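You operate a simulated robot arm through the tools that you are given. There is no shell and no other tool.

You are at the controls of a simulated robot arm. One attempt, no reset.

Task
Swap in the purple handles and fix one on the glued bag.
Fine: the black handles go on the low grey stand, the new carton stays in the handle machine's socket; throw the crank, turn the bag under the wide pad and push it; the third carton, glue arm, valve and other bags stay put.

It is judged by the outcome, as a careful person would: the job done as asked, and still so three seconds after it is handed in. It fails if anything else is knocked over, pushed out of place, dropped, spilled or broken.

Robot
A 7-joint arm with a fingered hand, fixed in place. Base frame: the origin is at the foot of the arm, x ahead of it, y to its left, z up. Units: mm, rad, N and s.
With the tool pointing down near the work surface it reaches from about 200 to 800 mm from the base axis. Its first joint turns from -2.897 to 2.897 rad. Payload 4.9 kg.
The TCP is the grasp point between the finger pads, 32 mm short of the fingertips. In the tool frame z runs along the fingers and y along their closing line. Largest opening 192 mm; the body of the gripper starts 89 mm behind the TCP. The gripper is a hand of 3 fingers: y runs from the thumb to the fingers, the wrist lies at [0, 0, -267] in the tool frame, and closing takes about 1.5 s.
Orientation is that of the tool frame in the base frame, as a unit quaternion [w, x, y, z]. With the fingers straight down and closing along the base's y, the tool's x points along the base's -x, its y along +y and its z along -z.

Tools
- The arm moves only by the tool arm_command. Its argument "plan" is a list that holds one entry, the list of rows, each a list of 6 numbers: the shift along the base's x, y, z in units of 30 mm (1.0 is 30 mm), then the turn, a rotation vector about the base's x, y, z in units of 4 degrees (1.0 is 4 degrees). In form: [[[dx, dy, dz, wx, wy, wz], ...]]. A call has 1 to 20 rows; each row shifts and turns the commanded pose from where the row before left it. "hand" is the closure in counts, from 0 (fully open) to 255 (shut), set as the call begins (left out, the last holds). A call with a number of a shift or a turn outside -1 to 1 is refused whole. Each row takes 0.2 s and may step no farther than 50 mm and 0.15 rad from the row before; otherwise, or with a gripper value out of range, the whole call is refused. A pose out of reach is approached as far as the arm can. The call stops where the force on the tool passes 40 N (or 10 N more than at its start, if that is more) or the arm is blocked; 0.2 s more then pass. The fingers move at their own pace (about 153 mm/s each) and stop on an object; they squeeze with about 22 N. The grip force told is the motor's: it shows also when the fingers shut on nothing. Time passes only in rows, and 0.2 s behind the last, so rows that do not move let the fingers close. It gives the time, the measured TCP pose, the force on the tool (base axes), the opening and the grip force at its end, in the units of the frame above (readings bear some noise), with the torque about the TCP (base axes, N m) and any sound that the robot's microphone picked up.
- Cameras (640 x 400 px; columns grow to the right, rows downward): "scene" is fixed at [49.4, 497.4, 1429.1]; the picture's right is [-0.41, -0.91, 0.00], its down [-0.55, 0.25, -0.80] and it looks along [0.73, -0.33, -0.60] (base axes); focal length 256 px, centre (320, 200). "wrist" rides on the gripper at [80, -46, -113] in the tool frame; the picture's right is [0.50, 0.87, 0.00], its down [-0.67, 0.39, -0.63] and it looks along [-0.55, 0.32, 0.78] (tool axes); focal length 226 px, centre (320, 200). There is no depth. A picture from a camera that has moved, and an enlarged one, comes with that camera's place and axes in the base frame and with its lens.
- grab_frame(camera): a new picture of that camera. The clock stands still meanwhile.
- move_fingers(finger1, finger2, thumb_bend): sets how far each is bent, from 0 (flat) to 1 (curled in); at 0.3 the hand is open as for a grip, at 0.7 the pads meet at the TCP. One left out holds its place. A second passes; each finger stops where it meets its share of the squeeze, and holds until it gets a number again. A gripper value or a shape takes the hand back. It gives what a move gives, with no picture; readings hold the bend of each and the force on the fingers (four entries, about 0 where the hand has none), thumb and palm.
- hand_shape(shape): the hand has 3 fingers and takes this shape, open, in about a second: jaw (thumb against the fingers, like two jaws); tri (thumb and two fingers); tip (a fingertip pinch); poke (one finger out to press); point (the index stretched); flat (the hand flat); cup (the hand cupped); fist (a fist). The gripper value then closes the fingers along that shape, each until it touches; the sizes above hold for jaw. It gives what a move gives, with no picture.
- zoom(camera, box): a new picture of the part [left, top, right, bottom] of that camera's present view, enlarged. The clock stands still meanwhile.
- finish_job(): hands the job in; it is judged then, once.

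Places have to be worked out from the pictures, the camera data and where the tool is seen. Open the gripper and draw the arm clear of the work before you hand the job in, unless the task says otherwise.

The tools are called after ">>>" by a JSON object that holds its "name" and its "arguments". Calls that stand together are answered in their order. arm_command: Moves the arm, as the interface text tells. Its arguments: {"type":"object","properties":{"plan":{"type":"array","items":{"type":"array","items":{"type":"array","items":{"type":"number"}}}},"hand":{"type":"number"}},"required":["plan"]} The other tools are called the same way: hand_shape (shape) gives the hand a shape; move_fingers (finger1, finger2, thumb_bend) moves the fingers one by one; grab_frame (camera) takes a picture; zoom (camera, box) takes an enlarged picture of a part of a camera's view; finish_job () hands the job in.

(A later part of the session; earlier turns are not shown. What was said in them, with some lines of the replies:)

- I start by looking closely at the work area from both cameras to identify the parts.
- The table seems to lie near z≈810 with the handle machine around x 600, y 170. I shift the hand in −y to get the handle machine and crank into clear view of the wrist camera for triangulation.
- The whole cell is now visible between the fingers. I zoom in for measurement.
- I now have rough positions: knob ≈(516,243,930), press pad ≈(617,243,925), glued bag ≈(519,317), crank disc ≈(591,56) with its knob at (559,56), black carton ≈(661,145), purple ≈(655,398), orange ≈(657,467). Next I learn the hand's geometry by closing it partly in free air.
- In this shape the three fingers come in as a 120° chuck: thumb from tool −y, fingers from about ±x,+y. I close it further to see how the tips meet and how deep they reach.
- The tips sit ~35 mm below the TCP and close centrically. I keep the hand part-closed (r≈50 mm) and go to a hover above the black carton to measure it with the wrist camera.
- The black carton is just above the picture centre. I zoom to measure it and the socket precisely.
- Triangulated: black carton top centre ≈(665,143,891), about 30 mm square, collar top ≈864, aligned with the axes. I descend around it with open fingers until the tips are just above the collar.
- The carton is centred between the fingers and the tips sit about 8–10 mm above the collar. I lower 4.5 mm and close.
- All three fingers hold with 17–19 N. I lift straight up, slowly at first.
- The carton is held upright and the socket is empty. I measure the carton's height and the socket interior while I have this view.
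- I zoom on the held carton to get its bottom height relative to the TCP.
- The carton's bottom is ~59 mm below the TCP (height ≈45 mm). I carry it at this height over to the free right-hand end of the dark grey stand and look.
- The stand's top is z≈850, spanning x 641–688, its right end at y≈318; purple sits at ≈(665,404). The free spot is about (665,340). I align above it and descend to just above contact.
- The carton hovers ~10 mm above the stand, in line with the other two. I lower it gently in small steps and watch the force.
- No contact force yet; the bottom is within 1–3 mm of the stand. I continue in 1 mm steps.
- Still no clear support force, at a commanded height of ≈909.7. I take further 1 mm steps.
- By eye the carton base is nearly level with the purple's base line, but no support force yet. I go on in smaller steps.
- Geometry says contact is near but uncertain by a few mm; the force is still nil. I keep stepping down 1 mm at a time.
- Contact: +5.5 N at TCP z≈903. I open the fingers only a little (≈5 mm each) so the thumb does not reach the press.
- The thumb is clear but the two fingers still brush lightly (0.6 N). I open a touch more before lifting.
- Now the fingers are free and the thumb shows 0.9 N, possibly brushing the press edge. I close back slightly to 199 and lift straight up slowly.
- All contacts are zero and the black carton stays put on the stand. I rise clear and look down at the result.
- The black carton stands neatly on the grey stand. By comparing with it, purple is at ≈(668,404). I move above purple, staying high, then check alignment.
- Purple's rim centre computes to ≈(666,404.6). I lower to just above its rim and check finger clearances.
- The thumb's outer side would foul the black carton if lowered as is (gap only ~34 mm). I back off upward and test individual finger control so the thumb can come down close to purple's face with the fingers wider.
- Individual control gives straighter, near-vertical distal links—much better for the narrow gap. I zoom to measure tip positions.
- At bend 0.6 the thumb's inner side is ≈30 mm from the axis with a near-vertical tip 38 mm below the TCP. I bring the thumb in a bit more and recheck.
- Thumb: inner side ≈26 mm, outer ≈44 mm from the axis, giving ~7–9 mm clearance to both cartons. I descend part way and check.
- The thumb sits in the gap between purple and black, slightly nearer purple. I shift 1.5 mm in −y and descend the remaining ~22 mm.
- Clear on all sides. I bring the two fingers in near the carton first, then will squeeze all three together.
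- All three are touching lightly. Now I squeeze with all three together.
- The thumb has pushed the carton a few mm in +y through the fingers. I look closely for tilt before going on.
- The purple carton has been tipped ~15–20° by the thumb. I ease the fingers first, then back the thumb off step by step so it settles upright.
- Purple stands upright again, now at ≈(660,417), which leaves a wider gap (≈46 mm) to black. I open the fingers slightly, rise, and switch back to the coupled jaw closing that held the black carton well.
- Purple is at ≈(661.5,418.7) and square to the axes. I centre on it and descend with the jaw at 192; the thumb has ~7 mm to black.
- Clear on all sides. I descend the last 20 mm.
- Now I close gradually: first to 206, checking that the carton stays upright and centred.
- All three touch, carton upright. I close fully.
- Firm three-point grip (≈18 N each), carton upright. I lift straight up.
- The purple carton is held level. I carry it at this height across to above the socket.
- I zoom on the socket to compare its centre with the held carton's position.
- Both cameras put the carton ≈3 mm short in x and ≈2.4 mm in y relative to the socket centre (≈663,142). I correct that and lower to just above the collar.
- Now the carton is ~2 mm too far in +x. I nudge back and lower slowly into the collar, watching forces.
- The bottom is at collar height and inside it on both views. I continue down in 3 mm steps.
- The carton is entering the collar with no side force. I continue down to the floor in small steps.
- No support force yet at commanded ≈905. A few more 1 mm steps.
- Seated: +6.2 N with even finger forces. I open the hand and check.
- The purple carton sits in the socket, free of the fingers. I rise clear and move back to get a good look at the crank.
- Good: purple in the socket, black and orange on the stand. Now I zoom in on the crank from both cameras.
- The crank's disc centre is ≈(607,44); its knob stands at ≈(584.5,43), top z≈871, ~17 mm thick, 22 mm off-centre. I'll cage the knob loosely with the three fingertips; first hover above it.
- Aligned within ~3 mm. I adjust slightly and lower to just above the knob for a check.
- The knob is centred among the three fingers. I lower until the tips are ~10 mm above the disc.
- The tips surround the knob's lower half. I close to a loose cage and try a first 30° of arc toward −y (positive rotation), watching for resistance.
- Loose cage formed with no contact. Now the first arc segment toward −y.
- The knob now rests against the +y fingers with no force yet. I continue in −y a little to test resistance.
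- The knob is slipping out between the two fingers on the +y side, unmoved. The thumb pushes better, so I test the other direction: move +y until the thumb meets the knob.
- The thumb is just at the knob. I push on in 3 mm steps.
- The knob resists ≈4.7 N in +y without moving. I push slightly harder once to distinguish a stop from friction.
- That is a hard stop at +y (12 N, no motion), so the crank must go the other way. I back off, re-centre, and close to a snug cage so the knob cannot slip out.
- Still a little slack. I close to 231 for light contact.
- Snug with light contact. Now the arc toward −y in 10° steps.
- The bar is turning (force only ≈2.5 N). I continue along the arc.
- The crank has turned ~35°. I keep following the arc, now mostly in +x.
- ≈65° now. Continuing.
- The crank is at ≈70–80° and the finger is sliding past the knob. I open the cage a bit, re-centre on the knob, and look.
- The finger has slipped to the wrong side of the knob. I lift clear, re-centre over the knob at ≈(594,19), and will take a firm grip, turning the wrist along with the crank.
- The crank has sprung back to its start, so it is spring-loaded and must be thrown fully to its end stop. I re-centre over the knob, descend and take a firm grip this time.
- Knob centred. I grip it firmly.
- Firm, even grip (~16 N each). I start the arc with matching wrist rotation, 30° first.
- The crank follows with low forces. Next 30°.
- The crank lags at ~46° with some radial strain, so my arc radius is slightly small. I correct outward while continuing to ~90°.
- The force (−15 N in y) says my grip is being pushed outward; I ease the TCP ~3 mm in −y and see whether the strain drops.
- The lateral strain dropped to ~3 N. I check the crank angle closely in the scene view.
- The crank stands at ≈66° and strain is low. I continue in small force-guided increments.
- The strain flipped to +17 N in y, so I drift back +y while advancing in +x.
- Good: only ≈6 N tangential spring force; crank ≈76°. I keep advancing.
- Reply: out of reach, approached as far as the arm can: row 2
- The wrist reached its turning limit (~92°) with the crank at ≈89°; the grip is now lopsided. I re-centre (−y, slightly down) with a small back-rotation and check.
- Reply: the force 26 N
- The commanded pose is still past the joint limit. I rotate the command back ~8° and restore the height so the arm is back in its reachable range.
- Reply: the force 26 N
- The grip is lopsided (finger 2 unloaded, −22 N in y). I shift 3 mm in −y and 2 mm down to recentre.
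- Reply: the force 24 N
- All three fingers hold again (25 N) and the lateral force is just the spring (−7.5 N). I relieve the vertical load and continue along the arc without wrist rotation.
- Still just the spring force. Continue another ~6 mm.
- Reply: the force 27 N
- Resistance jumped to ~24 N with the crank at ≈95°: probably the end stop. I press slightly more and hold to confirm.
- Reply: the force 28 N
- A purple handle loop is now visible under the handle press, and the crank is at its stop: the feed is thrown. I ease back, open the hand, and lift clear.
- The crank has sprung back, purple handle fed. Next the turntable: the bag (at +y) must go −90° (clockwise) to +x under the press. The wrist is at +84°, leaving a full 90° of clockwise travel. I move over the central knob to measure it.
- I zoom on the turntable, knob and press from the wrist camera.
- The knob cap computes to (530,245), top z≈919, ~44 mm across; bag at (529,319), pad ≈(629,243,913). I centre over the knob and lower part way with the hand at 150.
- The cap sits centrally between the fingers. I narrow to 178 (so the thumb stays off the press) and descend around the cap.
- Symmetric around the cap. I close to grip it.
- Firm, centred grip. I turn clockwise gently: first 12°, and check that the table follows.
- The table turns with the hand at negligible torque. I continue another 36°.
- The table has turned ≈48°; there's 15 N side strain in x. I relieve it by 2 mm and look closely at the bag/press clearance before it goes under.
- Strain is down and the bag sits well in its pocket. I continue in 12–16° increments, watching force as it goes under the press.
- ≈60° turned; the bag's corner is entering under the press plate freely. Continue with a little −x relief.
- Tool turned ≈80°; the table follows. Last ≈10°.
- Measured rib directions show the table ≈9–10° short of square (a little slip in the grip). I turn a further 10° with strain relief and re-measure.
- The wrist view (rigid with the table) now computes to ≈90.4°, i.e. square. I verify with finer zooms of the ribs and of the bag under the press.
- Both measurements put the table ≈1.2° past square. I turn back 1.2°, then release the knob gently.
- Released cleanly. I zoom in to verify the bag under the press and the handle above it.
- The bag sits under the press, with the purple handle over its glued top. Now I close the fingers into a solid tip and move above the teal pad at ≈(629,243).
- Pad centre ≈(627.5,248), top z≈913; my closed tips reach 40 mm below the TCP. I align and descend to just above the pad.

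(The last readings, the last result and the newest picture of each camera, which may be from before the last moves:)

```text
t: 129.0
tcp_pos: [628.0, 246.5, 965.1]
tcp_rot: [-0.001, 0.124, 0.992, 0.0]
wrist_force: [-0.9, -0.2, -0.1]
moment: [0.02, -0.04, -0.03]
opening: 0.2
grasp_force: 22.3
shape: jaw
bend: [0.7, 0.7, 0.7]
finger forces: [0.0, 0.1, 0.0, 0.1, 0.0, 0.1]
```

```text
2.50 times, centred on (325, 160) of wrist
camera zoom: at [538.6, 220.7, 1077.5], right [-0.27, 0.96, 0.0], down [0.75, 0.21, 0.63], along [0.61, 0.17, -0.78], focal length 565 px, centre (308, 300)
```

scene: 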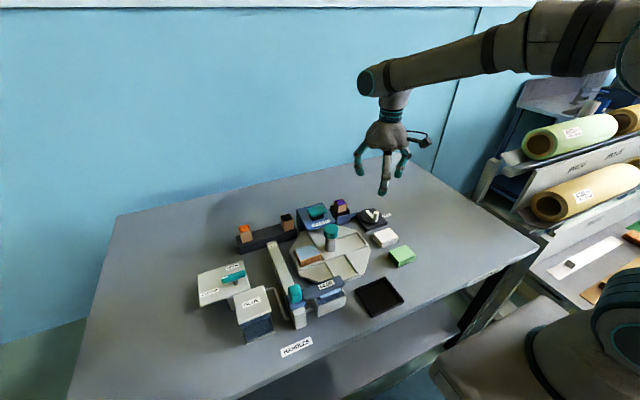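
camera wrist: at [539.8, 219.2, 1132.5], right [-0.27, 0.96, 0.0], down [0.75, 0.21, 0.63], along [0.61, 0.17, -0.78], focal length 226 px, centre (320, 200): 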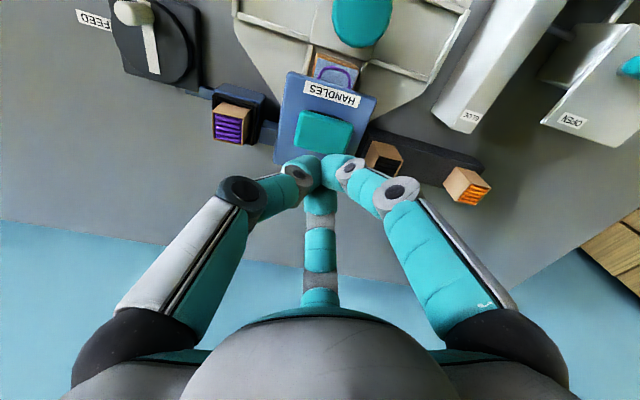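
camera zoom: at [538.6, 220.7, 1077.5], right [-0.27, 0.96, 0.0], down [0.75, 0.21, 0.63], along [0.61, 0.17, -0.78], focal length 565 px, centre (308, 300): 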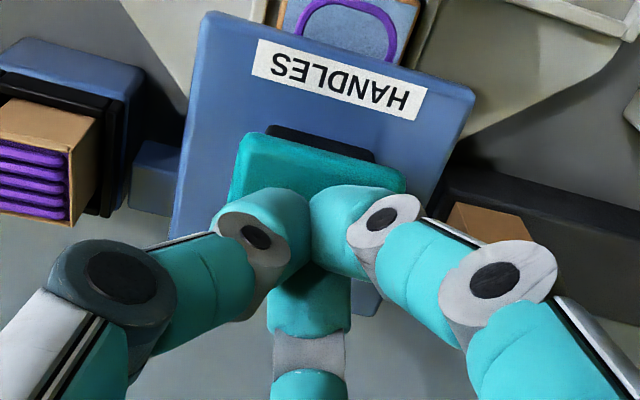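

Tips are ~12 mm above the pad's middle. I go down slowly to contact.

>>> {"name": "arm_command", "arguments": {"plan": [[[0, 0, -0.15, 0, 0, 0], [0, 0, -0.15, 0, 0, 0], [0, 0, -0.1, 0, 0, 0], [0, 0, 0, 0, 0, 0]]]}}

>>> {"name": "arm_command", "arguments": {"plan": [[[0, 0, -0.07, 0, 0, 0], [0, 0, -0.07, 0, 0, 0], [0, 0, 0, 0, 0, 0]]]}}

>>> {"name": "zoom", "arguments": {"camera": "scene", "box": [290, 180, 370, 250]}}

```text
t: 130.0
tcp_pos: [627.4, 245.6, 952.0]
tcp_rot: [0.0, 0.124, 0.992, 0.0]
wrist_force: [0.0, -0.4, -0.5]
moment: [0.02, -0.03, 0.03]
opening: 0.4
grasp_force: 21.7
shape: jaw
bend: [0.7, 0.7, 0.7]
finger forces: [0.0, 0.0, 0.0, 0.0, 0.0, 0.0]
```

```text
t: 130.8
tcp_pos: [626.7, 246.9, 948.3]
tcp_rot: [0.0, 0.124, 0.992, 0.0]
wrist_force: [0.3, -0.8, 0.1]
moment: [0.01, -0.04, 0.01]
opening: 0.1
grasp_force: 22.5
shape: jaw
bend: [0.7, 0.7, 0.7]
finger forces: [0.0, 0.1, 0.0, 0.0, 0.0, 0.1]
```

```text
5.71 times, centred on (330, 215) of scene
camera zoom: at [49.4, 497.4, 1429.1], right [-0.41, -0.91, 0.0], down [-0.55, 0.25, -0.8], along [0.73, -0.33, -0.6], focal length 1462 px, centre (263, 114)
```

zoom: 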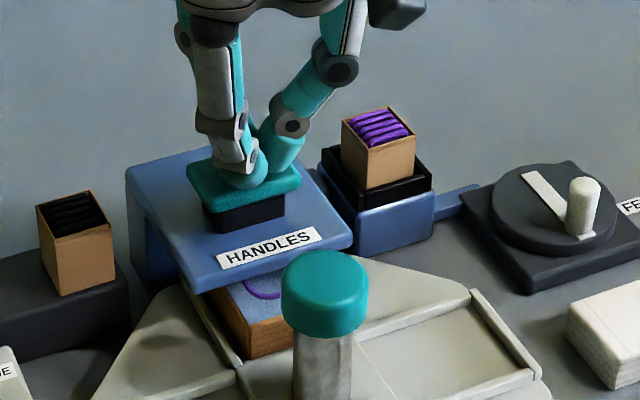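

Almost touching. I continue in 2 mm steps.

>>> {"name": "arm_command", "arguments": {"plan": [[[0, 0, -0.07, 0, 0, 0], [0, 0, -0.07, 0, 0, 0], [0, 0, 0, 0, 0, 0]]]}}

>>> {"name": "arm_command", "arguments": {"plan": [[[0, 0, -0.07, 0, 0, 0], [0, 0, -0.07, 0, 0, 0], [0, 0, 0, 0, 0, 0]]]}}

>>> {"name": "zoom", "arguments": {"camera": "scene", "box": [290, 180, 370, 250]}}

```text
t: 131.6
tcp_pos: [627.8, 246.8, 944.1]
tcp_rot: [0.0, 0.124, 0.992, 0.0]
wrist_force: [-0.6, 0.0, 1.2]
moment: [0.0, 0.01, 0.02]
opening: 0.0
grasp_force: 21.4
shape: jaw
bend: [0.7, 0.7, 0.7]
finger forces: [0.1, 0.0, 0.0, 0.0, 0.0, 0.1]
```

```text
t: 132.4
tcp_pos: [628.1, 246.4, 938.8]
tcp_rot: [-0.001, 0.124, 0.992, 0.0]
wrist_force: [-1.2, 1.1, 3.3]
moment: [0.05, 0.08, 0.01]
opening: 0.1
grasp_force: 21.7
shape: jaw
bend: [0.7, 0.7, 0.7]
finger forces: [0.0, 0.0, 0.0, 0.0, 0.0, 0.0]
```

```text
5.71 times, centred on (330, 215) of scene
camera zoom: at [49.4, 497.4, 1429.1], right [-0.41, -0.91, 0.0], down [-0.55, 0.25, -0.8], along [0.73, -0.33, -0.6], focal length 1462 px, centre (263, 114)
```

zoom: 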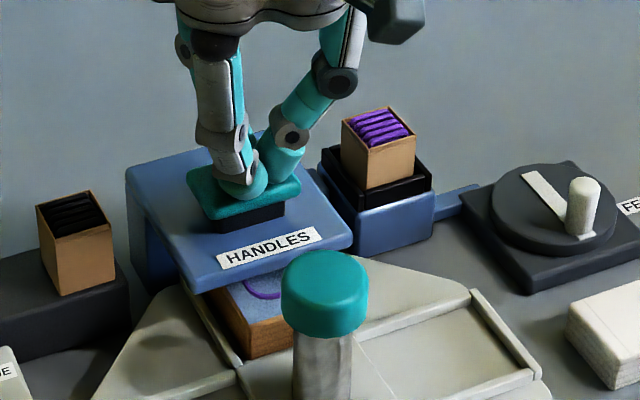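

The pad is moving down (3 N spring force). I keep pressing.

>>> {"name": "arm_command", "arguments": {"plan": [[[0, 0, -0.08, 0, 0, 0], [0, 0, -0.08, 0, 0, 0], [0, 0, -0.08, 0, 0, 0], [0, 0, 0, 0, 0, 0]]]}}

>>> {"name": "zoom", "arguments": {"camera": "scene", "box": [290, 180, 370, 250]}}

```text
t: 133.4
tcp_pos: [628.4, 245.6, 932.8]
tcp_rot: [-0.001, 0.125, 0.992, 0.0]
wrist_force: [-2.6, 1.0, 6.1]
moment: [0.06, 0.09, 0.0]
opening: 0.1
grasp_force: 21.5
shape: jaw
bend: [0.7, 0.7, 0.7]
finger forces: [0.0, 0.0, 0.0, 0.0, 0.0, 0.1]
heard: click
```

```text
5.71 times, centred on (330, 215) of scene
camera zoom: at [49.4, 497.4, 1429.1], right [-0.41, -0.91, 0.0], down [-0.55, 0.25, -0.8], along [0.73, -0.33, -0.6], focal length 1462 px, centre (263, 114)
```

zoom: 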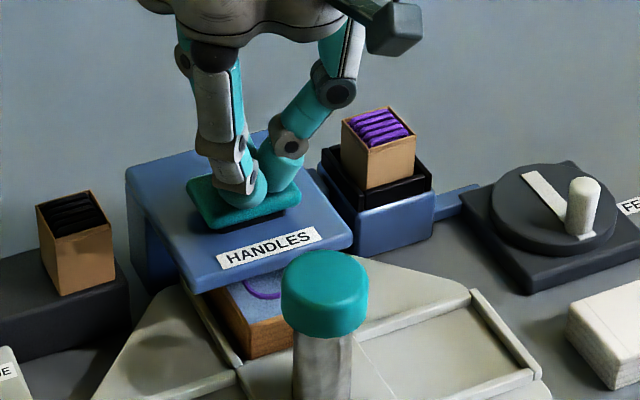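

A click was heard with the pad nearly fully down. I hold briefly, then raise straight up and inspect the bag.

>>> {"name": "arm_command", "arguments": {"plan": [[[0, 0, -0.03, 0, 0, 0], [0, 0, 0, 0, 0, 0], [0, 0, 0, 0, 0, 0]]]}}

>>> {"name": "arm_command", "arguments": {"plan": [[[0, 0, 0.2, 0, 0, 0], [0, 0, 0.4, 0, 0, 0], [0, 0, 0.6, 0, 0, 0], [0, 0, 0.8, 0, 0, 0], [0, 0, 0.8, 0, 0, 0], [0, 0, 0.5, 0, 0, 0], [0, 0, 0, 0, 0, 0]]]}}

>>> {"name": "zoom", "arguments": {"camera": "scene", "box": [305, 200, 355, 245]}}

>>> {"name": "zoom", "arguments": {"camera": "wrist", "box": [230, 20, 420, 180]}}

```text
t: 134.2
tcp_pos: [626.4, 247.3, 931.7]
tcp_rot: [0.001, 0.124, 0.992, 0.0]
wrist_force: [1.1, -0.2, 6.1]
moment: [0.02, -0.03, 0.0]
opening: 0.0
grasp_force: 22.2
shape: jaw
bend: [0.7, 0.7, 0.7]
finger forces: [0.0, 0.0, 0.1, 0.1, 0.1, 0.0]
```

```text
t: 135.8
tcp_pos: [628.3, 245.7, 1031.2]
tcp_rot: [0.001, 0.124, 0.992, 0.0]
wrist_force: [0.0, -0.2, -1.1]
moment: [0.01, 0.02, -0.01]
opening: 0.0
grasp_force: 22.0
shape: jaw
bend: [0.7, 0.7, 0.7]
finger forces: [0.1, 0.1, 0.1, 0.0, 0.1, 0.0]
```

```text
8.89 times, centred on (330, 222) of scene
camera zoom: at [49.4, 497.4, 1429.1], right [-0.41, -0.91, 0.0], down [-0.55, 0.25, -0.8], along [0.73, -0.33, -0.6], focal length 2274 px, centre (231, 0)
```

zoom: 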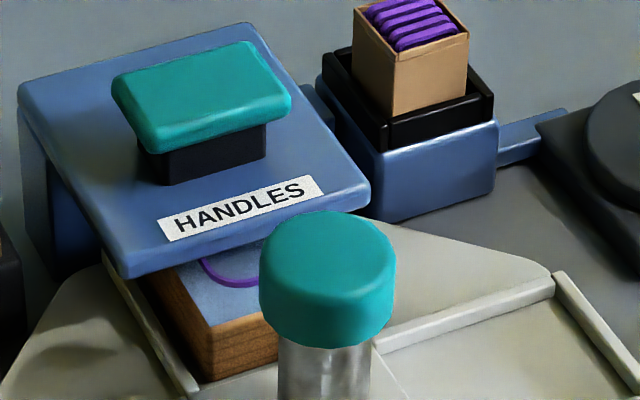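

```text
2.50 times, centred on (325, 100) of wrist
camera zoom: at [537.9, 220.8, 1143.5], right [-0.27, 0.96, 0.0], down [0.75, 0.21, 0.63], along [0.61, 0.17, -0.78], focal length 565 px, centre (308, 450)
```

zoom: 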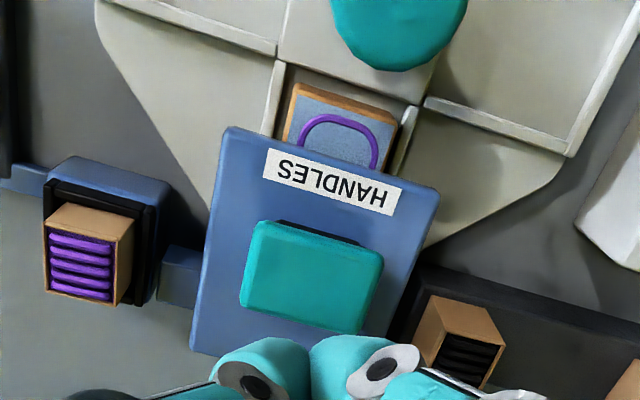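

I compare with the identical zoom taken before pressing to see whether the handle has come down onto the bag.

>>> {"name": "zoom", "arguments": {"camera": "scene", "box": [310, 205, 360, 245]}}

>>> {"name": "zoom", "arguments": {"camera": "scene", "box": [320, 222, 345, 242]}}

```text
10.00 times, centred on (335, 225) of scene
camera zoom: at [49.4, 497.4, 1429.1], right [-0.41, -0.91, 0.0], down [-0.55, 0.25, -0.8], along [0.73, -0.33, -0.6], focal length 2559 px, centre (170, -50)
```

zoom: 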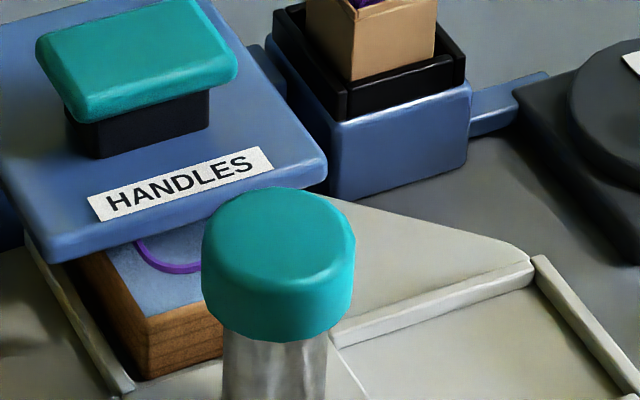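

```text
16.00 times, centred on (332, 232) of scene
camera zoom: at [49.4, 497.4, 1429.1], right [-0.41, -0.91, 0.0], down [-0.55, 0.25, -0.8], along [0.73, -0.33, -0.6], focal length 4094 px, centre (120, -312)
```

zoom: 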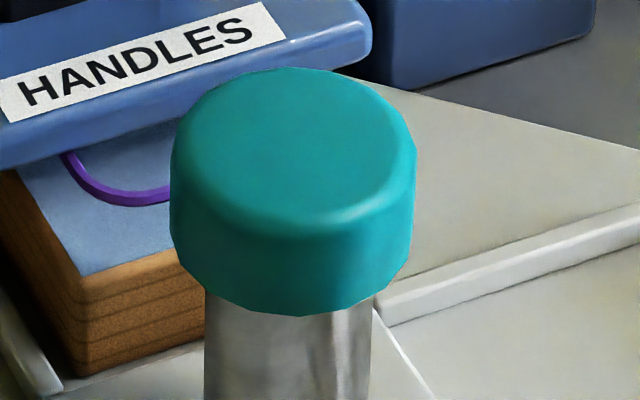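

The handle's image position looks nearly unchanged, so I check more carefully from the wrist camera whether it now lies on the bag.

>>> {"name": "zoom", "arguments": {"camera": "wrist", "box": [300, 40, 370, 100]}}

>>> {"name": "grab_frame", "arguments": {"camera": "scene"}}

```text
6.67 times, centred on (335, 70) of wrist
camera zoom: at [537.9, 220.8, 1143.5], right [-0.27, 0.96, 0.0], down [0.75, 0.21, 0.63], along [0.61, 0.17, -0.78], focal length 1507 px, centre (220, 1067)
```

zoom: 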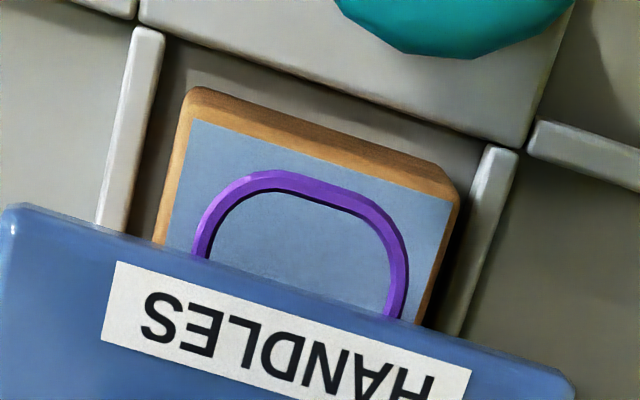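

```text
taken
```

scene: 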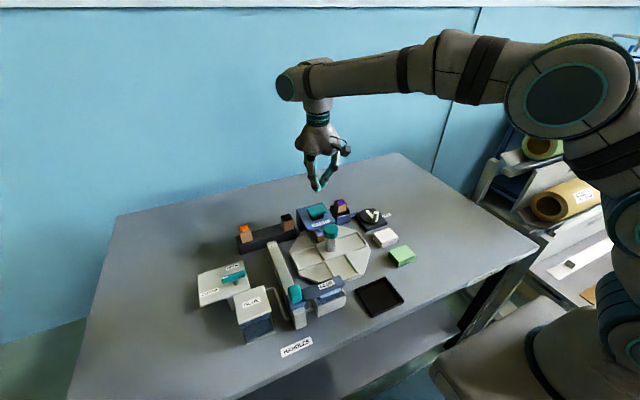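

The handle lies flat on the bag's blue glued top (bag top z≈858, handle ≈863) and the press clicked. To be sure it is really bonded, I'll re-grip the knob and turn the table a few degrees to see whether the handle moves with the bag, then turn it back.

>>> {"name": "arm_command", "arguments": {"plan": [[[-0.4, 0, 0, 0, 0, 0], [-0.7, 0, 0, 0, 0, 0], [-0.9, 0, 0, 0, 0, 0], [-0.8, 0, 0, 0, 0, 0], [-0.5, 0, 0, 0, 0, 0], [-0.1, -0.02, -0.3, 0, 0, 0], [0, 0, -0.6, 0, 0, 0], [0, 0, -0.7, 0, 0, 0], [0, 0, -0.6, 0, 0, 0], [0, 0, 0, 0, 0, 0]]], "hand": 175}}

>>> {"name": "zoom", "arguments": {"camera": "wrist", "box": [220, 60, 420, 240]}}

>>> {"name": "zoom", "arguments": {"camera": "scene", "box": [295, 180, 375, 250]}}

```text
t: 138.0
tcp_pos: [526.5, 246.3, 965.3]
tcp_rot: [0.0, 0.124, 0.992, 0.0]
wrist_force: [-0.9, 0.0, -0.6]
moment: [0.01, 0.01, 0.01]
opening: 59.9
grasp_force: 0.0
shape: jaw
bend: [0.47, 0.47, 0.7]
finger forces: [0.1, 0.0, 0.1, 0.0, 0.0, 0.1]
```

```text
2.22 times, centred on (320, 150) of wrist
camera zoom: at [436.4, 220.3, 1077.6], right [-0.27, 0.96, 0.0], down [0.75, 0.21, 0.63], along [0.61, 0.17, -0.78], focal length 502 px, centre (320, 311)
```

zoom: 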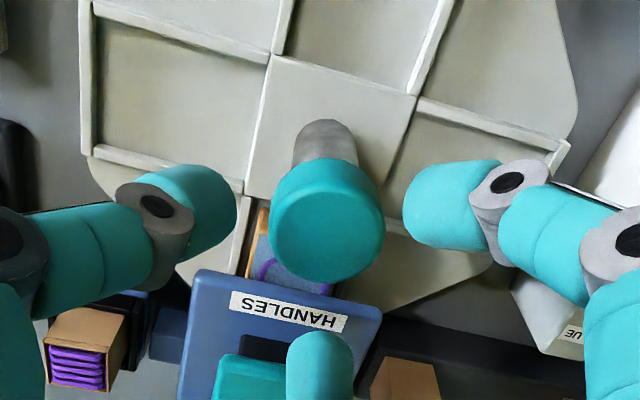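

```text
5.71 times, centred on (335, 215) of scene
camera zoom: at [49.4, 497.4, 1429.1], right [-0.41, -0.91, 0.0], down [-0.55, 0.25, -0.8], along [0.73, -0.33, -0.6], focal length 1462 px, centre (234, 114)
```

zoom: 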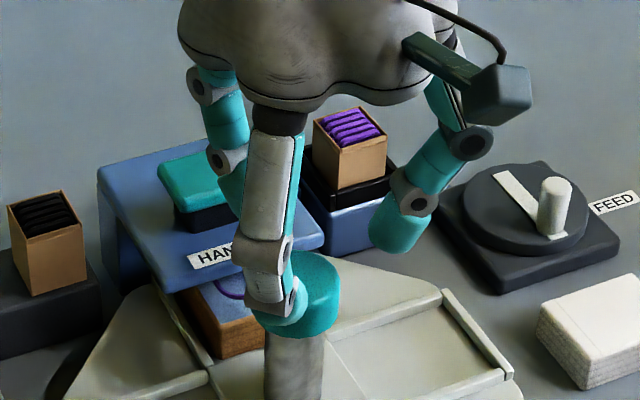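

Centred over the cap as before. I lower and grip.

>>> {"name": "arm_command", "arguments": {"plan": [[[0, 0, -0.3, 0, 0, 0], [0, 0, -0.3, 0, 0, 0], [0, 0, -0.3, 0, 0, 0], [0, 0, -0.25, 0, 0, 0], [0, 0, 0, 0, 0, 0]]]}}

>>> {"name": "arm_command", "arguments": {"plan": [[[0, 0, 0, 0, 0, 0], [0, 0, 0, 0, 0, 0], [0, 0, 0, 0, 0, 0], [0, 0, 0, 0, 0, 0], [0, 0, 0, 0, 0, 0]]], "hand": 255}}

>>> {"name": "zoom", "arguments": {"camera": "scene", "box": [305, 205, 355, 245]}}

```text
t: 139.2
tcp_pos: [524.5, 245.9, 930.8]
tcp_rot: [0.0, 0.125, 0.992, 0.0]
wrist_force: [0.4, -0.1, -1.0]
moment: [-0.02, 0.0, 0.02]
opening: 59.7
grasp_force: 0.1
shape: jaw
bend: [0.47, 0.47, 0.7]
finger forces: [0.0, 0.1, 0.1, 0.2, 0.0, 0.0]
```

```text
t: 140.4
tcp_pos: [524.2, 245.4, 929.9]
tcp_rot: [0.0, 0.124, 0.992, 0.001]
wrist_force: [-2.3, -1.1, -4.1]
moment: [-0.05, 0.03, -0.04]
opening: 33.2
grasp_force: 21.7
shape: jaw
bend: [0.76, 0.78, 0.7]
finger forces: [18.4, 19.0, 0.0, 0.0, 19.0, 0.1]
```

```text
10.00 times, centred on (330, 225) of scene
camera zoom: at [49.4, 497.4, 1429.1], right [-0.41, -0.91, 0.0], down [-0.55, 0.25, -0.8], along [0.73, -0.33, -0.6], focal length 2559 px, centre (220, -50)
```

zoom: 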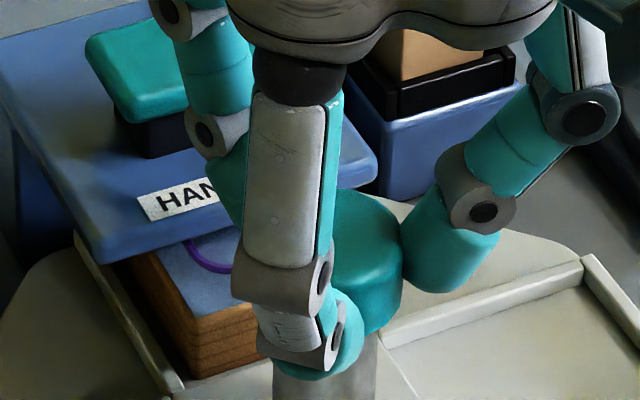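

Gripped. I turn back (counter-clockwise) about 14° and look at the handle.

>>> {"name": "arm_command", "arguments": {"plan": [[[0.005, -0.005, 0, 0, 0, 0.7], [0.005, -0.005, 0, 0, 0, 0.7], [0.005, -0.005, 0, 0, 0, 0.7], [0.005, -0.005, 0, 0, 0, 0.7], [0.005, -0.005, 0, 0, 0, 0.7], [0, 0, 0, 0, 0, 0]]]}}

>>> {"name": "zoom", "arguments": {"camera": "scene", "box": [305, 205, 355, 245]}}

```text
t: 141.8
tcp_pos: [526.1, 246.0, 929.8]
tcp_rot: [0.0, 0.002, 1.0, 0.0]
wrist_force: [0.1, -5.2, -4.0]
moment: [-0.15, -0.03, -0.01]
opening: 33.4
grasp_force: 21.9
shape: jaw
bend: [0.76, 0.78, 0.7]
finger forces: [17.9, 19.0, 0.0, 0.1, 22.5, 0.1]
```

```text
10.00 times, centred on (330, 225) of scene
camera zoom: at [49.4, 497.4, 1429.1], right [-0.41, -0.91, 0.0], down [-0.55, 0.25, -0.8], along [0.73, -0.33, -0.6], focal length 2559 px, centre (220, -50)
```

zoom: 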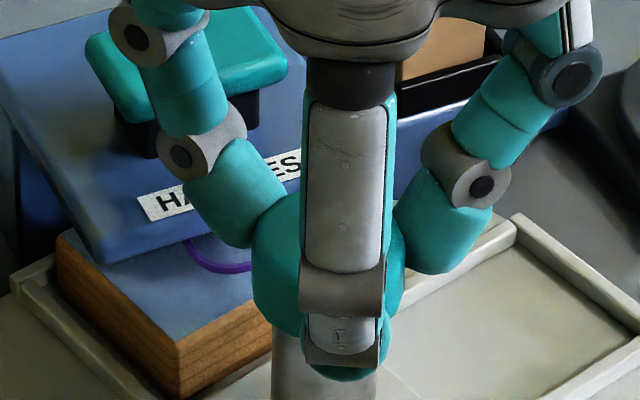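

Important: the bag turned but the handle stayed with the press, so it is not yet bonded. I turn the table back the same 14°, then will press again — all the way to the stop and held longer.

>>> {"name": "arm_command", "arguments": {"plan": [[[-0.005, 0.005, 0, 0, 0, -0.7], [-0.005, 0.005, 0, 0, 0, -0.7], [-0.005, 0.005, 0, 0, 0, -0.7], [-0.005, 0.005, 0, 0, 0, -0.7], [-0.005, 0.005, 0, 0, 0, -0.7], [0, 0, 0, 0, 0, 0], [0, 0, 0, 0, 0, 0]]]}}

>>> {"name": "zoom", "arguments": {"camera": "scene", "box": [305, 205, 355, 245]}}

>>> {"name": "zoom", "arguments": {"camera": "scene", "box": [300, 230, 370, 285]}}

```text
t: 143.4
tcp_pos: [525.6, 245.9, 929.8]
tcp_rot: [-0.001, 0.124, 0.992, 0.001]
wrist_force: [-7.0, 2.4, -7.1]
moment: [0.03, 0.15, 0.02]
opening: 33.4
grasp_force: 21.5
shape: jaw
bend: [0.76, 0.78, 0.7]
finger forces: [21.2, 18.2, 0.0, 0.0, 19.8, 0.0]
```

```text
10.00 times, centred on (330, 225) of scene
camera zoom: at [49.4, 497.4, 1429.1], right [-0.41, -0.91, 0.0], down [-0.55, 0.25, -0.8], along [0.73, -0.33, -0.6], focal length 2559 px, centre (220, -50)
```

zoom: 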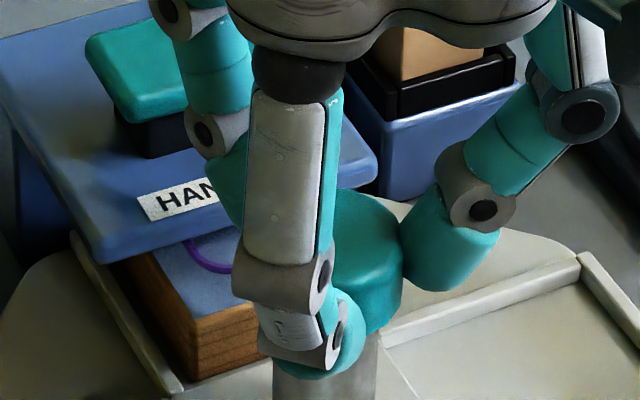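

```text
7.27 times, centred on (335, 258) of scene
camera zoom: at [49.4, 497.4, 1429.1], right [-0.41, -0.91, 0.0], down [-0.55, 0.25, -0.8], along [0.73, -0.33, -0.6], focal length 1861 px, centre (211, -218)
```

zoom: 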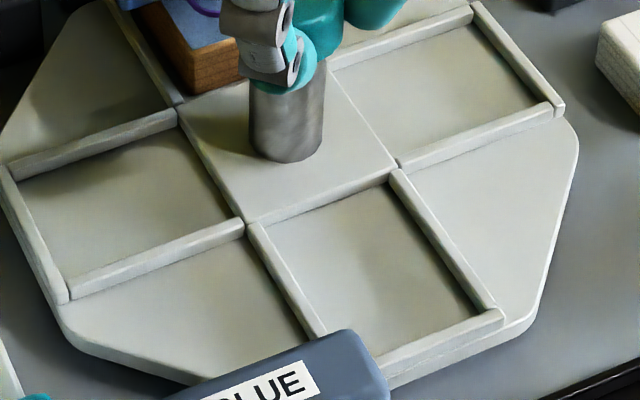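

The table is square again (within ~0.7°). I release the knob, and go back to the pad.

>>> {"name": "arm_command", "arguments": {"plan": [[[0, 0, 0, 0, 0, 0], [0, 0, 0, 0, 0, 0], [0, 0, 0, 0, 0, 0]]], "hand": 178}}

>>> {"name": "arm_command", "arguments": {"plan": [[[0, 0, 0.4, 0, 0, 0], [0, 0, 0.8, 0, 0, 0], [0, 0, 0.9, 0, 0, 0], [0, 0, 0.7, 0, 0, 0], [0.3, 0, 0, 0, 0, 0], [0.7, 0, 0, 0, 0, 0], [0.9, 0, 0, 0, 0, 0], [0.8, 0.03, 0, 0, 0, 0], [0.5, 0.03, 0, 0, 0, 0], [0.18, 0, 0, 0, 0, 0], [0, 0, 0, 0, 0, 0]]]}}

>>> {"name": "arm_command", "arguments": {"plan": [[[0, 0, 0, 0, 0, 0], [0, 0, 0, 0, 0, 0], [0, 0, 0, 0, 0, 0], [0, 0, 0, 0, 0, 0], [0, 0, 0, 0, 0, 0]]], "hand": 255}}

>>> {"name": "zoom", "arguments": {"camera": "wrist", "box": [230, 20, 420, 200]}}

>>> {"name": "zoom", "arguments": {"camera": "scene", "box": [290, 170, 370, 250]}}

```text
t: 144.2
tcp_pos: [526.0, 245.4, 930.3]
tcp_rot: [0.0, 0.124, 0.992, 0.0]
wrist_force: [-0.1, -0.5, 0.0]
moment: [0.0, 0.0, 0.01]
opening: 57.6
grasp_force: 0.1
shape: jaw
bend: [0.79, 0.79, 0.7]
finger forces: [0.1, 0.1, 0.0, 0.0, 0.1, 0.0]
```

```text
t: 146.6
tcp_pos: [626.9, 247.4, 1014.5]
tcp_rot: [-0.001, 0.125, 0.992, 0.0]
wrist_force: [0.4, 0.3, -0.3]
moment: [0.03, 0.01, -0.01]
opening: 57.9
grasp_force: 0.1
shape: jaw
bend: [0.79, 0.79, 0.7]
finger forces: [0.0, 0.1, 0.1, 0.0, 0.0, 0.0]
```

```text
t: 147.8
tcp_pos: [626.5, 247.6, 1014.6]
tcp_rot: [0.0, 0.124, 0.992, 0.0]
wrist_force: [1.6, -0.4, 0.6]
moment: [-0.01, 0.02, 0.02]
opening: 0.0
grasp_force: 22.3
shape: jaw
bend: [0.7, 0.7, 0.7]
finger forces: [0.0, 0.0, 0.0, 0.0, 0.0, 0.0]
```

```text
2.22 times, centred on (325, 110) of wrist
camera zoom: at [538.0, 221.9, 1127.5], right [-0.27, 0.96, 0.0], down [0.75, 0.21, 0.63], along [0.61, 0.17, -0.78], focal length 502 px, centre (309, 400)
```

zoom: 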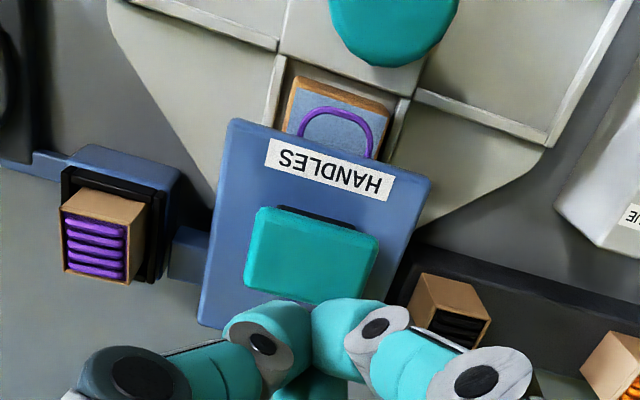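

```text
5.00 times, centred on (330, 210) of scene
camera zoom: at [49.4, 497.4, 1429.1], right [-0.41, -0.91, 0.0], down [-0.55, 0.25, -0.8], along [0.73, -0.33, -0.6], focal length 1279 px, centre (270, 150)
```

zoom: 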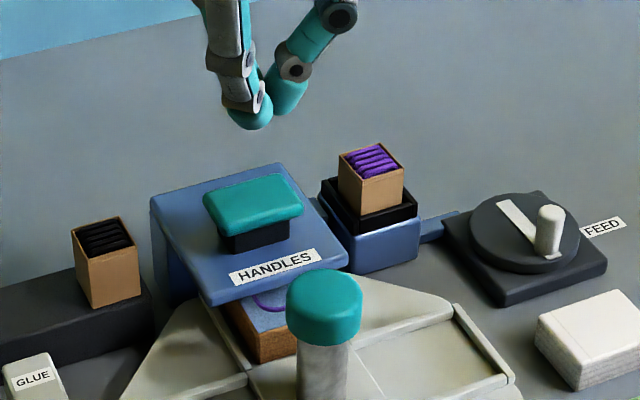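

Same alignment over the pad. I descend to contact, then press steadily to the stop and hold.

>>> {"name": "arm_command", "arguments": {"plan": [[[0.02, 0.01, -0.5, 0, 0, 0], [0, 0, -0.7, 0, 0, 0], [0, 0, -0.6, 0, 0, 0], [0, 0, -0.35, 0, 0, 0], [0, 0, 0, 0, 0, 0]]]}}

>>> {"name": "arm_command", "arguments": {"plan": [[[0, 0, -0.1, 0, 0, 0], [0, 0, -0.1, 0, 0, 0], [0, 0, -0.1, 0, 0, 0], [0, 0, -0.1, 0, 0, 0], [0, 0, -0.1, 0, 0, 0], [0, 0, 0, 0, 0, 0]]]}}

>>> {"name": "zoom", "arguments": {"camera": "scene", "box": [305, 195, 355, 245]}}

```text
t: 149.0
tcp_pos: [626.9, 247.7, 949.1]
tcp_rot: [0.0, 0.125, 0.992, 0.0]
wrist_force: [0.4, 0.2, -0.4]
moment: [0.02, 0.0, -0.07]
opening: 0.0
grasp_force: 21.8
shape: jaw
bend: [0.7, 0.7, 0.7]
finger forces: [0.0, 0.0, 0.1, 0.0, 0.1, 0.0]
```

```text
t: 150.4
tcp_pos: [628.6, 247.4, 936.5]
tcp_rot: [0.001, 0.124, 0.992, 0.0]
wrist_force: [-1.3, 3.5, 5.3]
moment: [0.1, 0.07, 0.01]
opening: 0.0
grasp_force: 22.3
shape: jaw
bend: [0.7, 0.7, 0.7]
finger forces: [0.0, 0.0, 0.0, 0.1, 0.0, 0.1]
```

```text
8.00 times, centred on (330, 220) of scene
camera zoom: at [49.4, 497.4, 1429.1], right [-0.41, -0.91, 0.0], down [-0.55, 0.25, -0.8], along [0.73, -0.33, -0.6], focal length 2047 px, centre (240, 40)
```

zoom: 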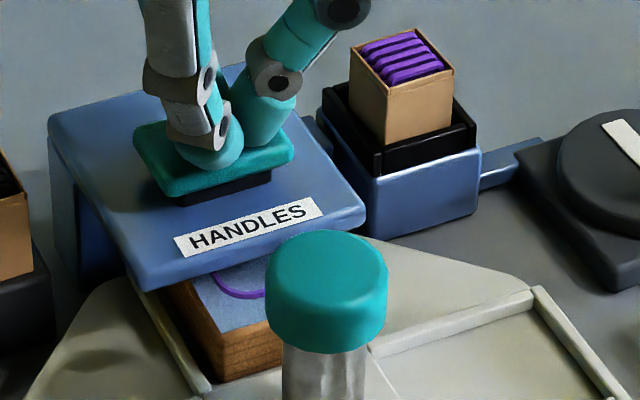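

>>> {"name": "arm_command", "arguments": {"plan": [[[0, 0, -0.07, 0, 0, 0], [0, 0, -0.07, 0, 0, 0], [0, 0, 0, 0, 0, 0]]]}}

>>> {"name": "arm_command", "arguments": {"plan": [[[0, 0, -0.07, 0, 0, 0], [0, 0, -0.07, 0, 0, 0], [0, 0, 0, 0, 0, 0]]]}}

>>> {"name": "zoom", "arguments": {"camera": "scene", "box": [305, 195, 355, 245]}}

```text
t: 151.2
tcp_pos: [628.0, 248.1, 930.9]
tcp_rot: [0.0, 0.124, 0.992, 0.001]
wrist_force: [-2.2, 2.7, 7.3]
moment: [0.11, 0.13, -0.01]
opening: 0.0
grasp_force: 22.0
shape: jaw
bend: [0.7, 0.7, 0.7]
finger forces: [0.0, 0.0, 0.0, 0.0, 0.1, 0.0]
heard: click
```

```text
t: 152.0
tcp_pos: [627.5, 247.1, 926.3]
tcp_rot: [0.002, 0.124, 0.992, -0.001]
wrist_force: [1.1, 1.9, 7.6]
moment: [0.08, -0.07, -0.02]
opening: 0.0
grasp_force: 21.8
shape: jaw
bend: [0.7, 0.7, 0.7]
finger forces: [0.1, 0.0, 0.0, 0.0, 0.0, 0.0]
```

```text
8.00 times, centred on (330, 220) of scene
camera zoom: at [49.4, 497.4, 1429.1], right [-0.41, -0.91, 0.0], down [-0.55, 0.25, -0.8], along [0.73, -0.33, -0.6], focal length 2047 px, centre (240, 40)
```

zoom: 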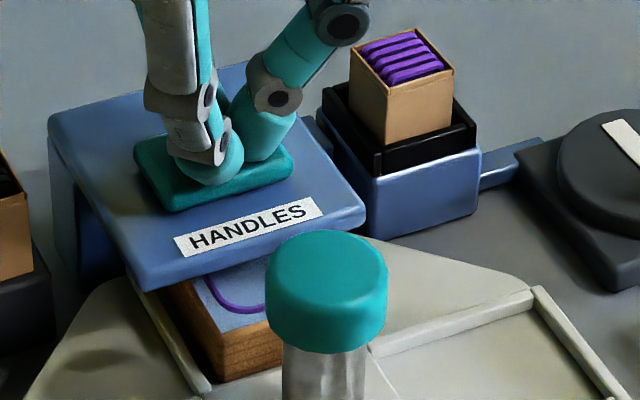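

Now the handle loop is visibly moving down towards the bag as the pad nears the plate. I continue to the hard stop.

>>> {"name": "arm_command", "arguments": {"plan": [[[0, 0, -0.05, 0, 0, 0], [0, 0, -0.05, 0, 0, 0], [0, 0, 0, 0, 0, 0]]]}}

>>> {"name": "zoom", "arguments": {"camera": "scene", "box": [305, 195, 355, 245]}}

```text
t: 152.8
tcp_pos: [627.3, 248.0, 925.3]
tcp_rot: [0.001, 0.124, 0.992, 0.0]
wrist_force: [-3.5, 1.1, 25.2]
moment: [0.09, 0.23, -0.03]
opening: 0.1
grasp_force: 21.6
shape: jaw
bend: [0.7, 0.7, 0.7]
finger forces: [0.0, 0.1, 0.0, 0.0, 0.1, 0.0]
```

```text
8.00 times, centred on (330, 220) of scene
camera zoom: at [49.4, 497.4, 1429.1], right [-0.41, -0.91, 0.0], down [-0.55, 0.25, -0.8], along [0.73, -0.33, -0.6], focal length 2047 px, centre (240, 40)
```

zoom: 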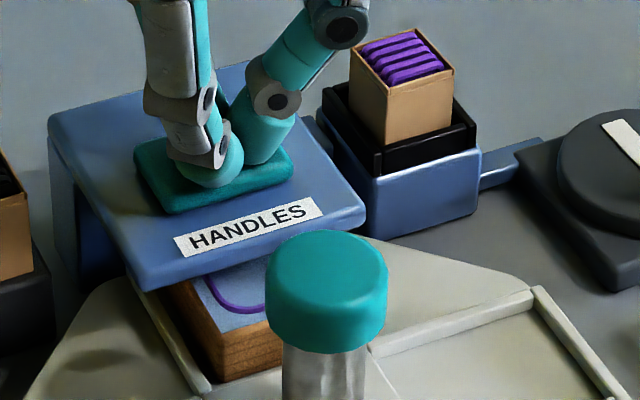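

At the stop: 25 N, handle pressed onto the bag. I hold ~2 s.

>>> {"name": "arm_command", "arguments": {"plan": [[[0, 0, 0, 0, 0, 0], [0, 0, 0, 0, 0, 0], [0, 0, 0, 0, 0, 0], [0, 0, 0, 0, 0, 0], [0, 0, 0, 0, 0, 0], [0, 0, 0, 0, 0, 0], [0, 0, 0, 0, 0, 0], [0, 0, 0, 0, 0, 0], [0, 0, 0, 0, 0, 0], [0, 0, 0, 0, 0, 0]]]}}

>>> {"name": "arm_command", "arguments": {"plan": [[[0, 0, 0.2, 0, 0, 0], [0, 0, 0.3, 0, 0, 0], [0, 0, 0.5, 0, 0, 0], [0, 0, 0.7, 0, 0, 0], [0, 0, 0.8, 0, 0, 0], [0, 0, 0.6, 0, 0, 0], [0, 0, 0, 0, 0, 0]]]}}

>>> {"name": "zoom", "arguments": {"camera": "scene", "box": [305, 195, 355, 245]}}

>>> {"name": "zoom", "arguments": {"camera": "wrist", "box": [290, 30, 370, 110]}}

```text
t: 155.0
tcp_pos: [628.6, 247.3, 926.0]
tcp_rot: [0.002, 0.125, 0.992, 0.001]
wrist_force: [-3.8, 3.8, 33.5]
moment: [0.13, 0.17, -0.02]
opening: 0.0
grasp_force: 22.0
shape: jaw
bend: [0.7, 0.7, 0.7]
finger forces: [0.0, 0.0, 0.0, 0.1, 0.0, 0.0]
```

```text
t: 156.6
tcp_pos: [628.6, 248.0, 1017.6]
tcp_rot: [0.0, 0.124, 0.992, 0.0]
wrist_force: [-0.4, 0.0, 0.6]
moment: [0.03, 0.0, -0.02]
opening: 0.0
grasp_force: 21.7
shape: jaw
bend: [0.7, 0.7, 0.7]
finger forces: [0.0, 0.0, 0.0, 0.0, 0.0, 0.0]
```

```text
8.00 times, centred on (330, 220) of scene
camera zoom: at [49.4, 497.4, 1429.1], right [-0.41, -0.91, 0.0], down [-0.55, 0.25, -0.8], along [0.73, -0.33, -0.6], focal length 2047 px, centre (240, 40)
```

zoom: 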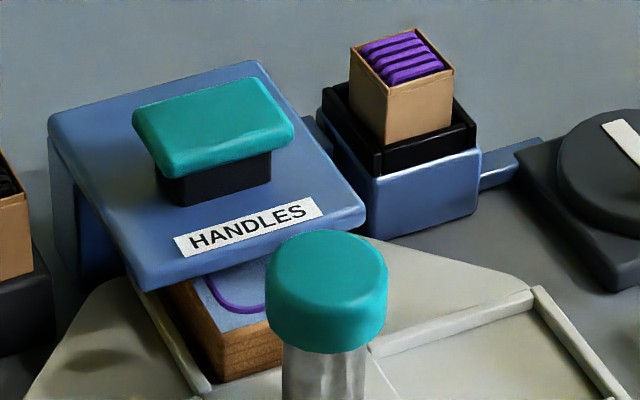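

```text
5.00 times, centred on (330, 70) of wrist
camera zoom: at [539.6, 222.6, 1130.3], right [-0.27, 0.96, 0.0], down [0.75, 0.21, 0.63], along [0.61, 0.17, -0.78], focal length 1130 px, centre (270, 850)
```

zoom: 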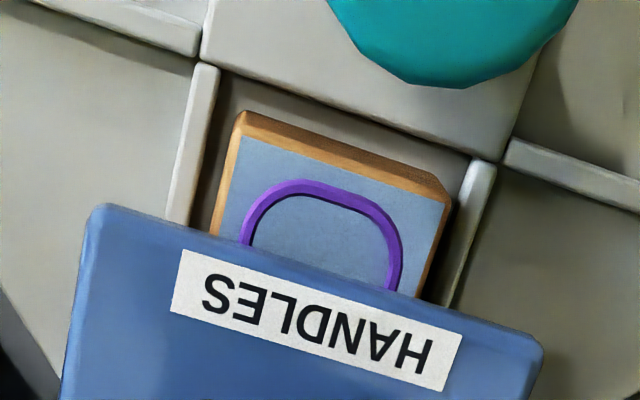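

The handle stays down on the bag after the pad has sprung back — it has left the press and is fixed to the glued top. I open the hand and draw the arm clear upward and back.

>>> {"name": "arm_command", "arguments": {"plan": [[[0, 0, 0.6, 0, 0, 0], [0, 0, 1, 0, 0, 0], [0, 0, 1, 0, 0, 0], [0, 0, 1, 0, 0, 0], [-0.5, 0, 0.9, 0, 0, 0], [-0.8, 0.2, 0.6, 0, 0, 0], [-0.9, 0.4, 0.4, 0, 0, 0], [-0.9, 0.5, 0.3, 0, 0, 0.5], [-0.9, 0.5, 0.2, 0, 0, 0.8], [-0.9, 0.5, 0, 0, 0, 0.8], [-0.7, 0.4, 0, 0, 0, 0.8], [-0.4, 0.2, 0, 0, 0, 0.6], [0, 0, 0, 0, 0, 0]]], "hand": 0}}

>>> {"name": "grab_frame", "arguments": {"camera": "scene"}}

>>> {"name": "grab_frame", "arguments": {"camera": "wrist"}}

```text
t: 159.4
tcp_pos: [446.7, 329.0, 1196.1]
tcp_rot: [0.0, 0.002, 1.0, 0.0]
wrist_force: [1.2, 0.5, -0.1]
moment: [0.02, -0.03, 0.05]
opening: 191.9
grasp_force: 0.0
shape: jaw
bend: [0.3, 0.3, 0.3]
finger forces: [0.1, 0.1, 0.1, 0.1, 0.0, 0.0]
```

```text
taken
```

scene: 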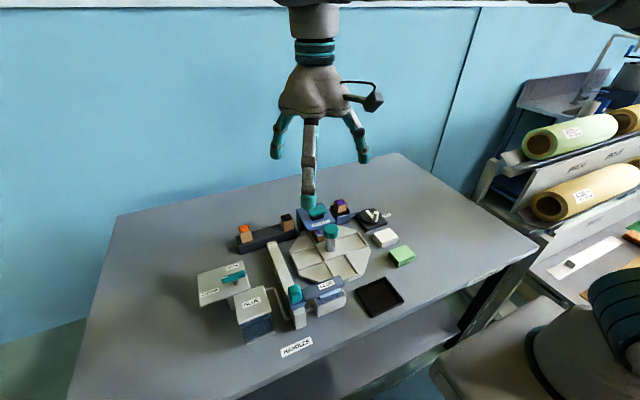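

```text
taken
camera wrist: at [367.0, 283.5, 1308.6], right [-0.5, 0.87, 0.0], down [0.67, 0.39, 0.63], along [0.55, 0.31, -0.78], focal length 226 px, centre (320, 200)
```

wrist: 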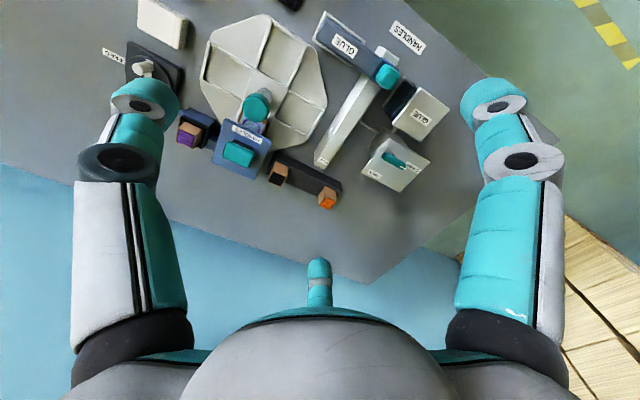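

The arm is clear and the hand open. A final close look at every item before handing in.

>>> {"name": "zoom", "arguments": {"camera": "scene", "box": [180, 180, 440, 360]}}

>>> {"name": "zoom", "arguments": {"camera": "wrist", "box": [180, 80, 350, 220]}}

>>> {"name": "zoom", "arguments": {"camera": "scene", "box": [300, 195, 400, 260]}}

```text
2.22 times, centred on (310, 270) of scene
camera zoom: at [49.4, 497.4, 1429.1], right [-0.41, -0.91, 0.0], down [-0.55, 0.25, -0.8], along [0.73, -0.33, -0.6], focal length 569 px, centre (342, 44)
```

zoom: 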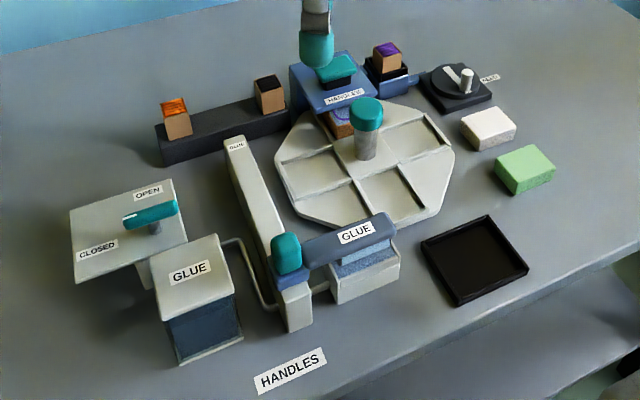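

```text
2.86 times, centred on (265, 150) of wrist
camera zoom: at [367.0, 283.5, 1308.6], right [-0.5, 0.87, 0.0], down [0.67, 0.39, 0.63], along [0.55, 0.31, -0.78], focal length 646 px, centre (477, 343)
```

zoom: 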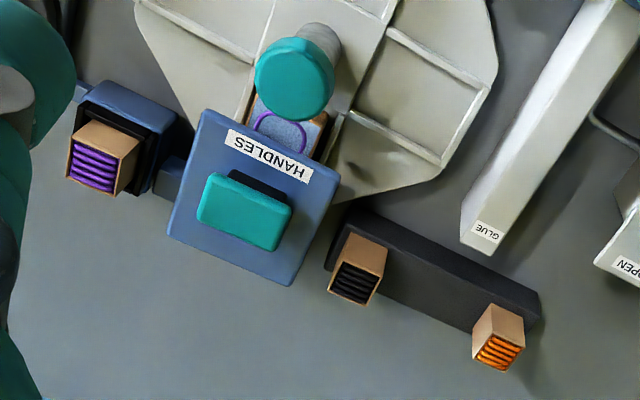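

```text
6.15 times, centred on (350, 228) of scene
camera zoom: at [49.4, 497.4, 1429.1], right [-0.41, -0.91, 0.0], down [-0.55, 0.25, -0.8], along [0.73, -0.33, -0.6], focal length 1575 px, centre (135, 31)
```

zoom: 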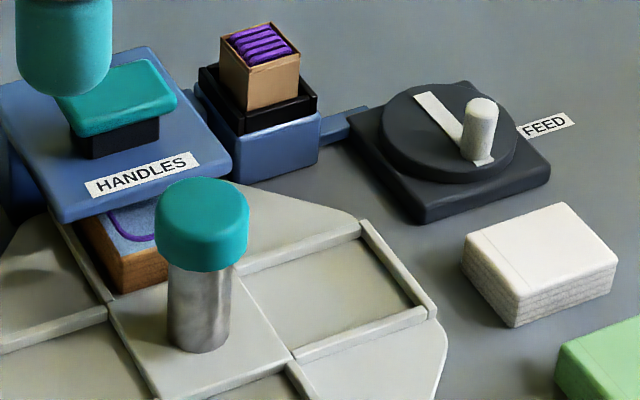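

The final views show:
- **Cartons:** black and orange stand on the grey stand, and purple sits in the socket.
- **Crank:** it was thrown to its stop and has sprung back.
- **Bag:** the purple handle lies on the glued top under the press. I didn't turn the table again to test the bond after the second press.
- **Everything else:** the glue arm, valve, tray and other bags look unmoved.

I hand the job in.

>>> {"name": "finish_job", "arguments": {}}

```text
The job is handed in.
```

The purple handles are swapped in, and one is pressed onto the glued bag. I didn't turn the table afterwards to test that the handle is bonded.

- **Cartons:** the black handles stand on the low grey stand and the purple carton sits in the handle machine's socket. While gripping the purple carton I tipped it and pushed it along the stand. It stood upright again before I lifted it, and the orange carton was not touched.
- **Crank:** it only turns one way and springs back when released. I threw it to its end stop, which fed a purple handle into the press, and it has since returned to its start.
- **Bag and press:** I turned the table a quarter turn to bring the bag under the wide pad. The first push clicked but did not fix the handle: when I turned the table slightly, the handle stayed with the press. I squared the table again, pressed to the hard stop and held for about two seconds. The handle came down onto the bag and stayed there when the pad sprung back.
- **Everything else:** the orange carton, glue arm, valve, tray and other bags look unmoved in the last pictures.

The hand is open and the arm is clear of the work.
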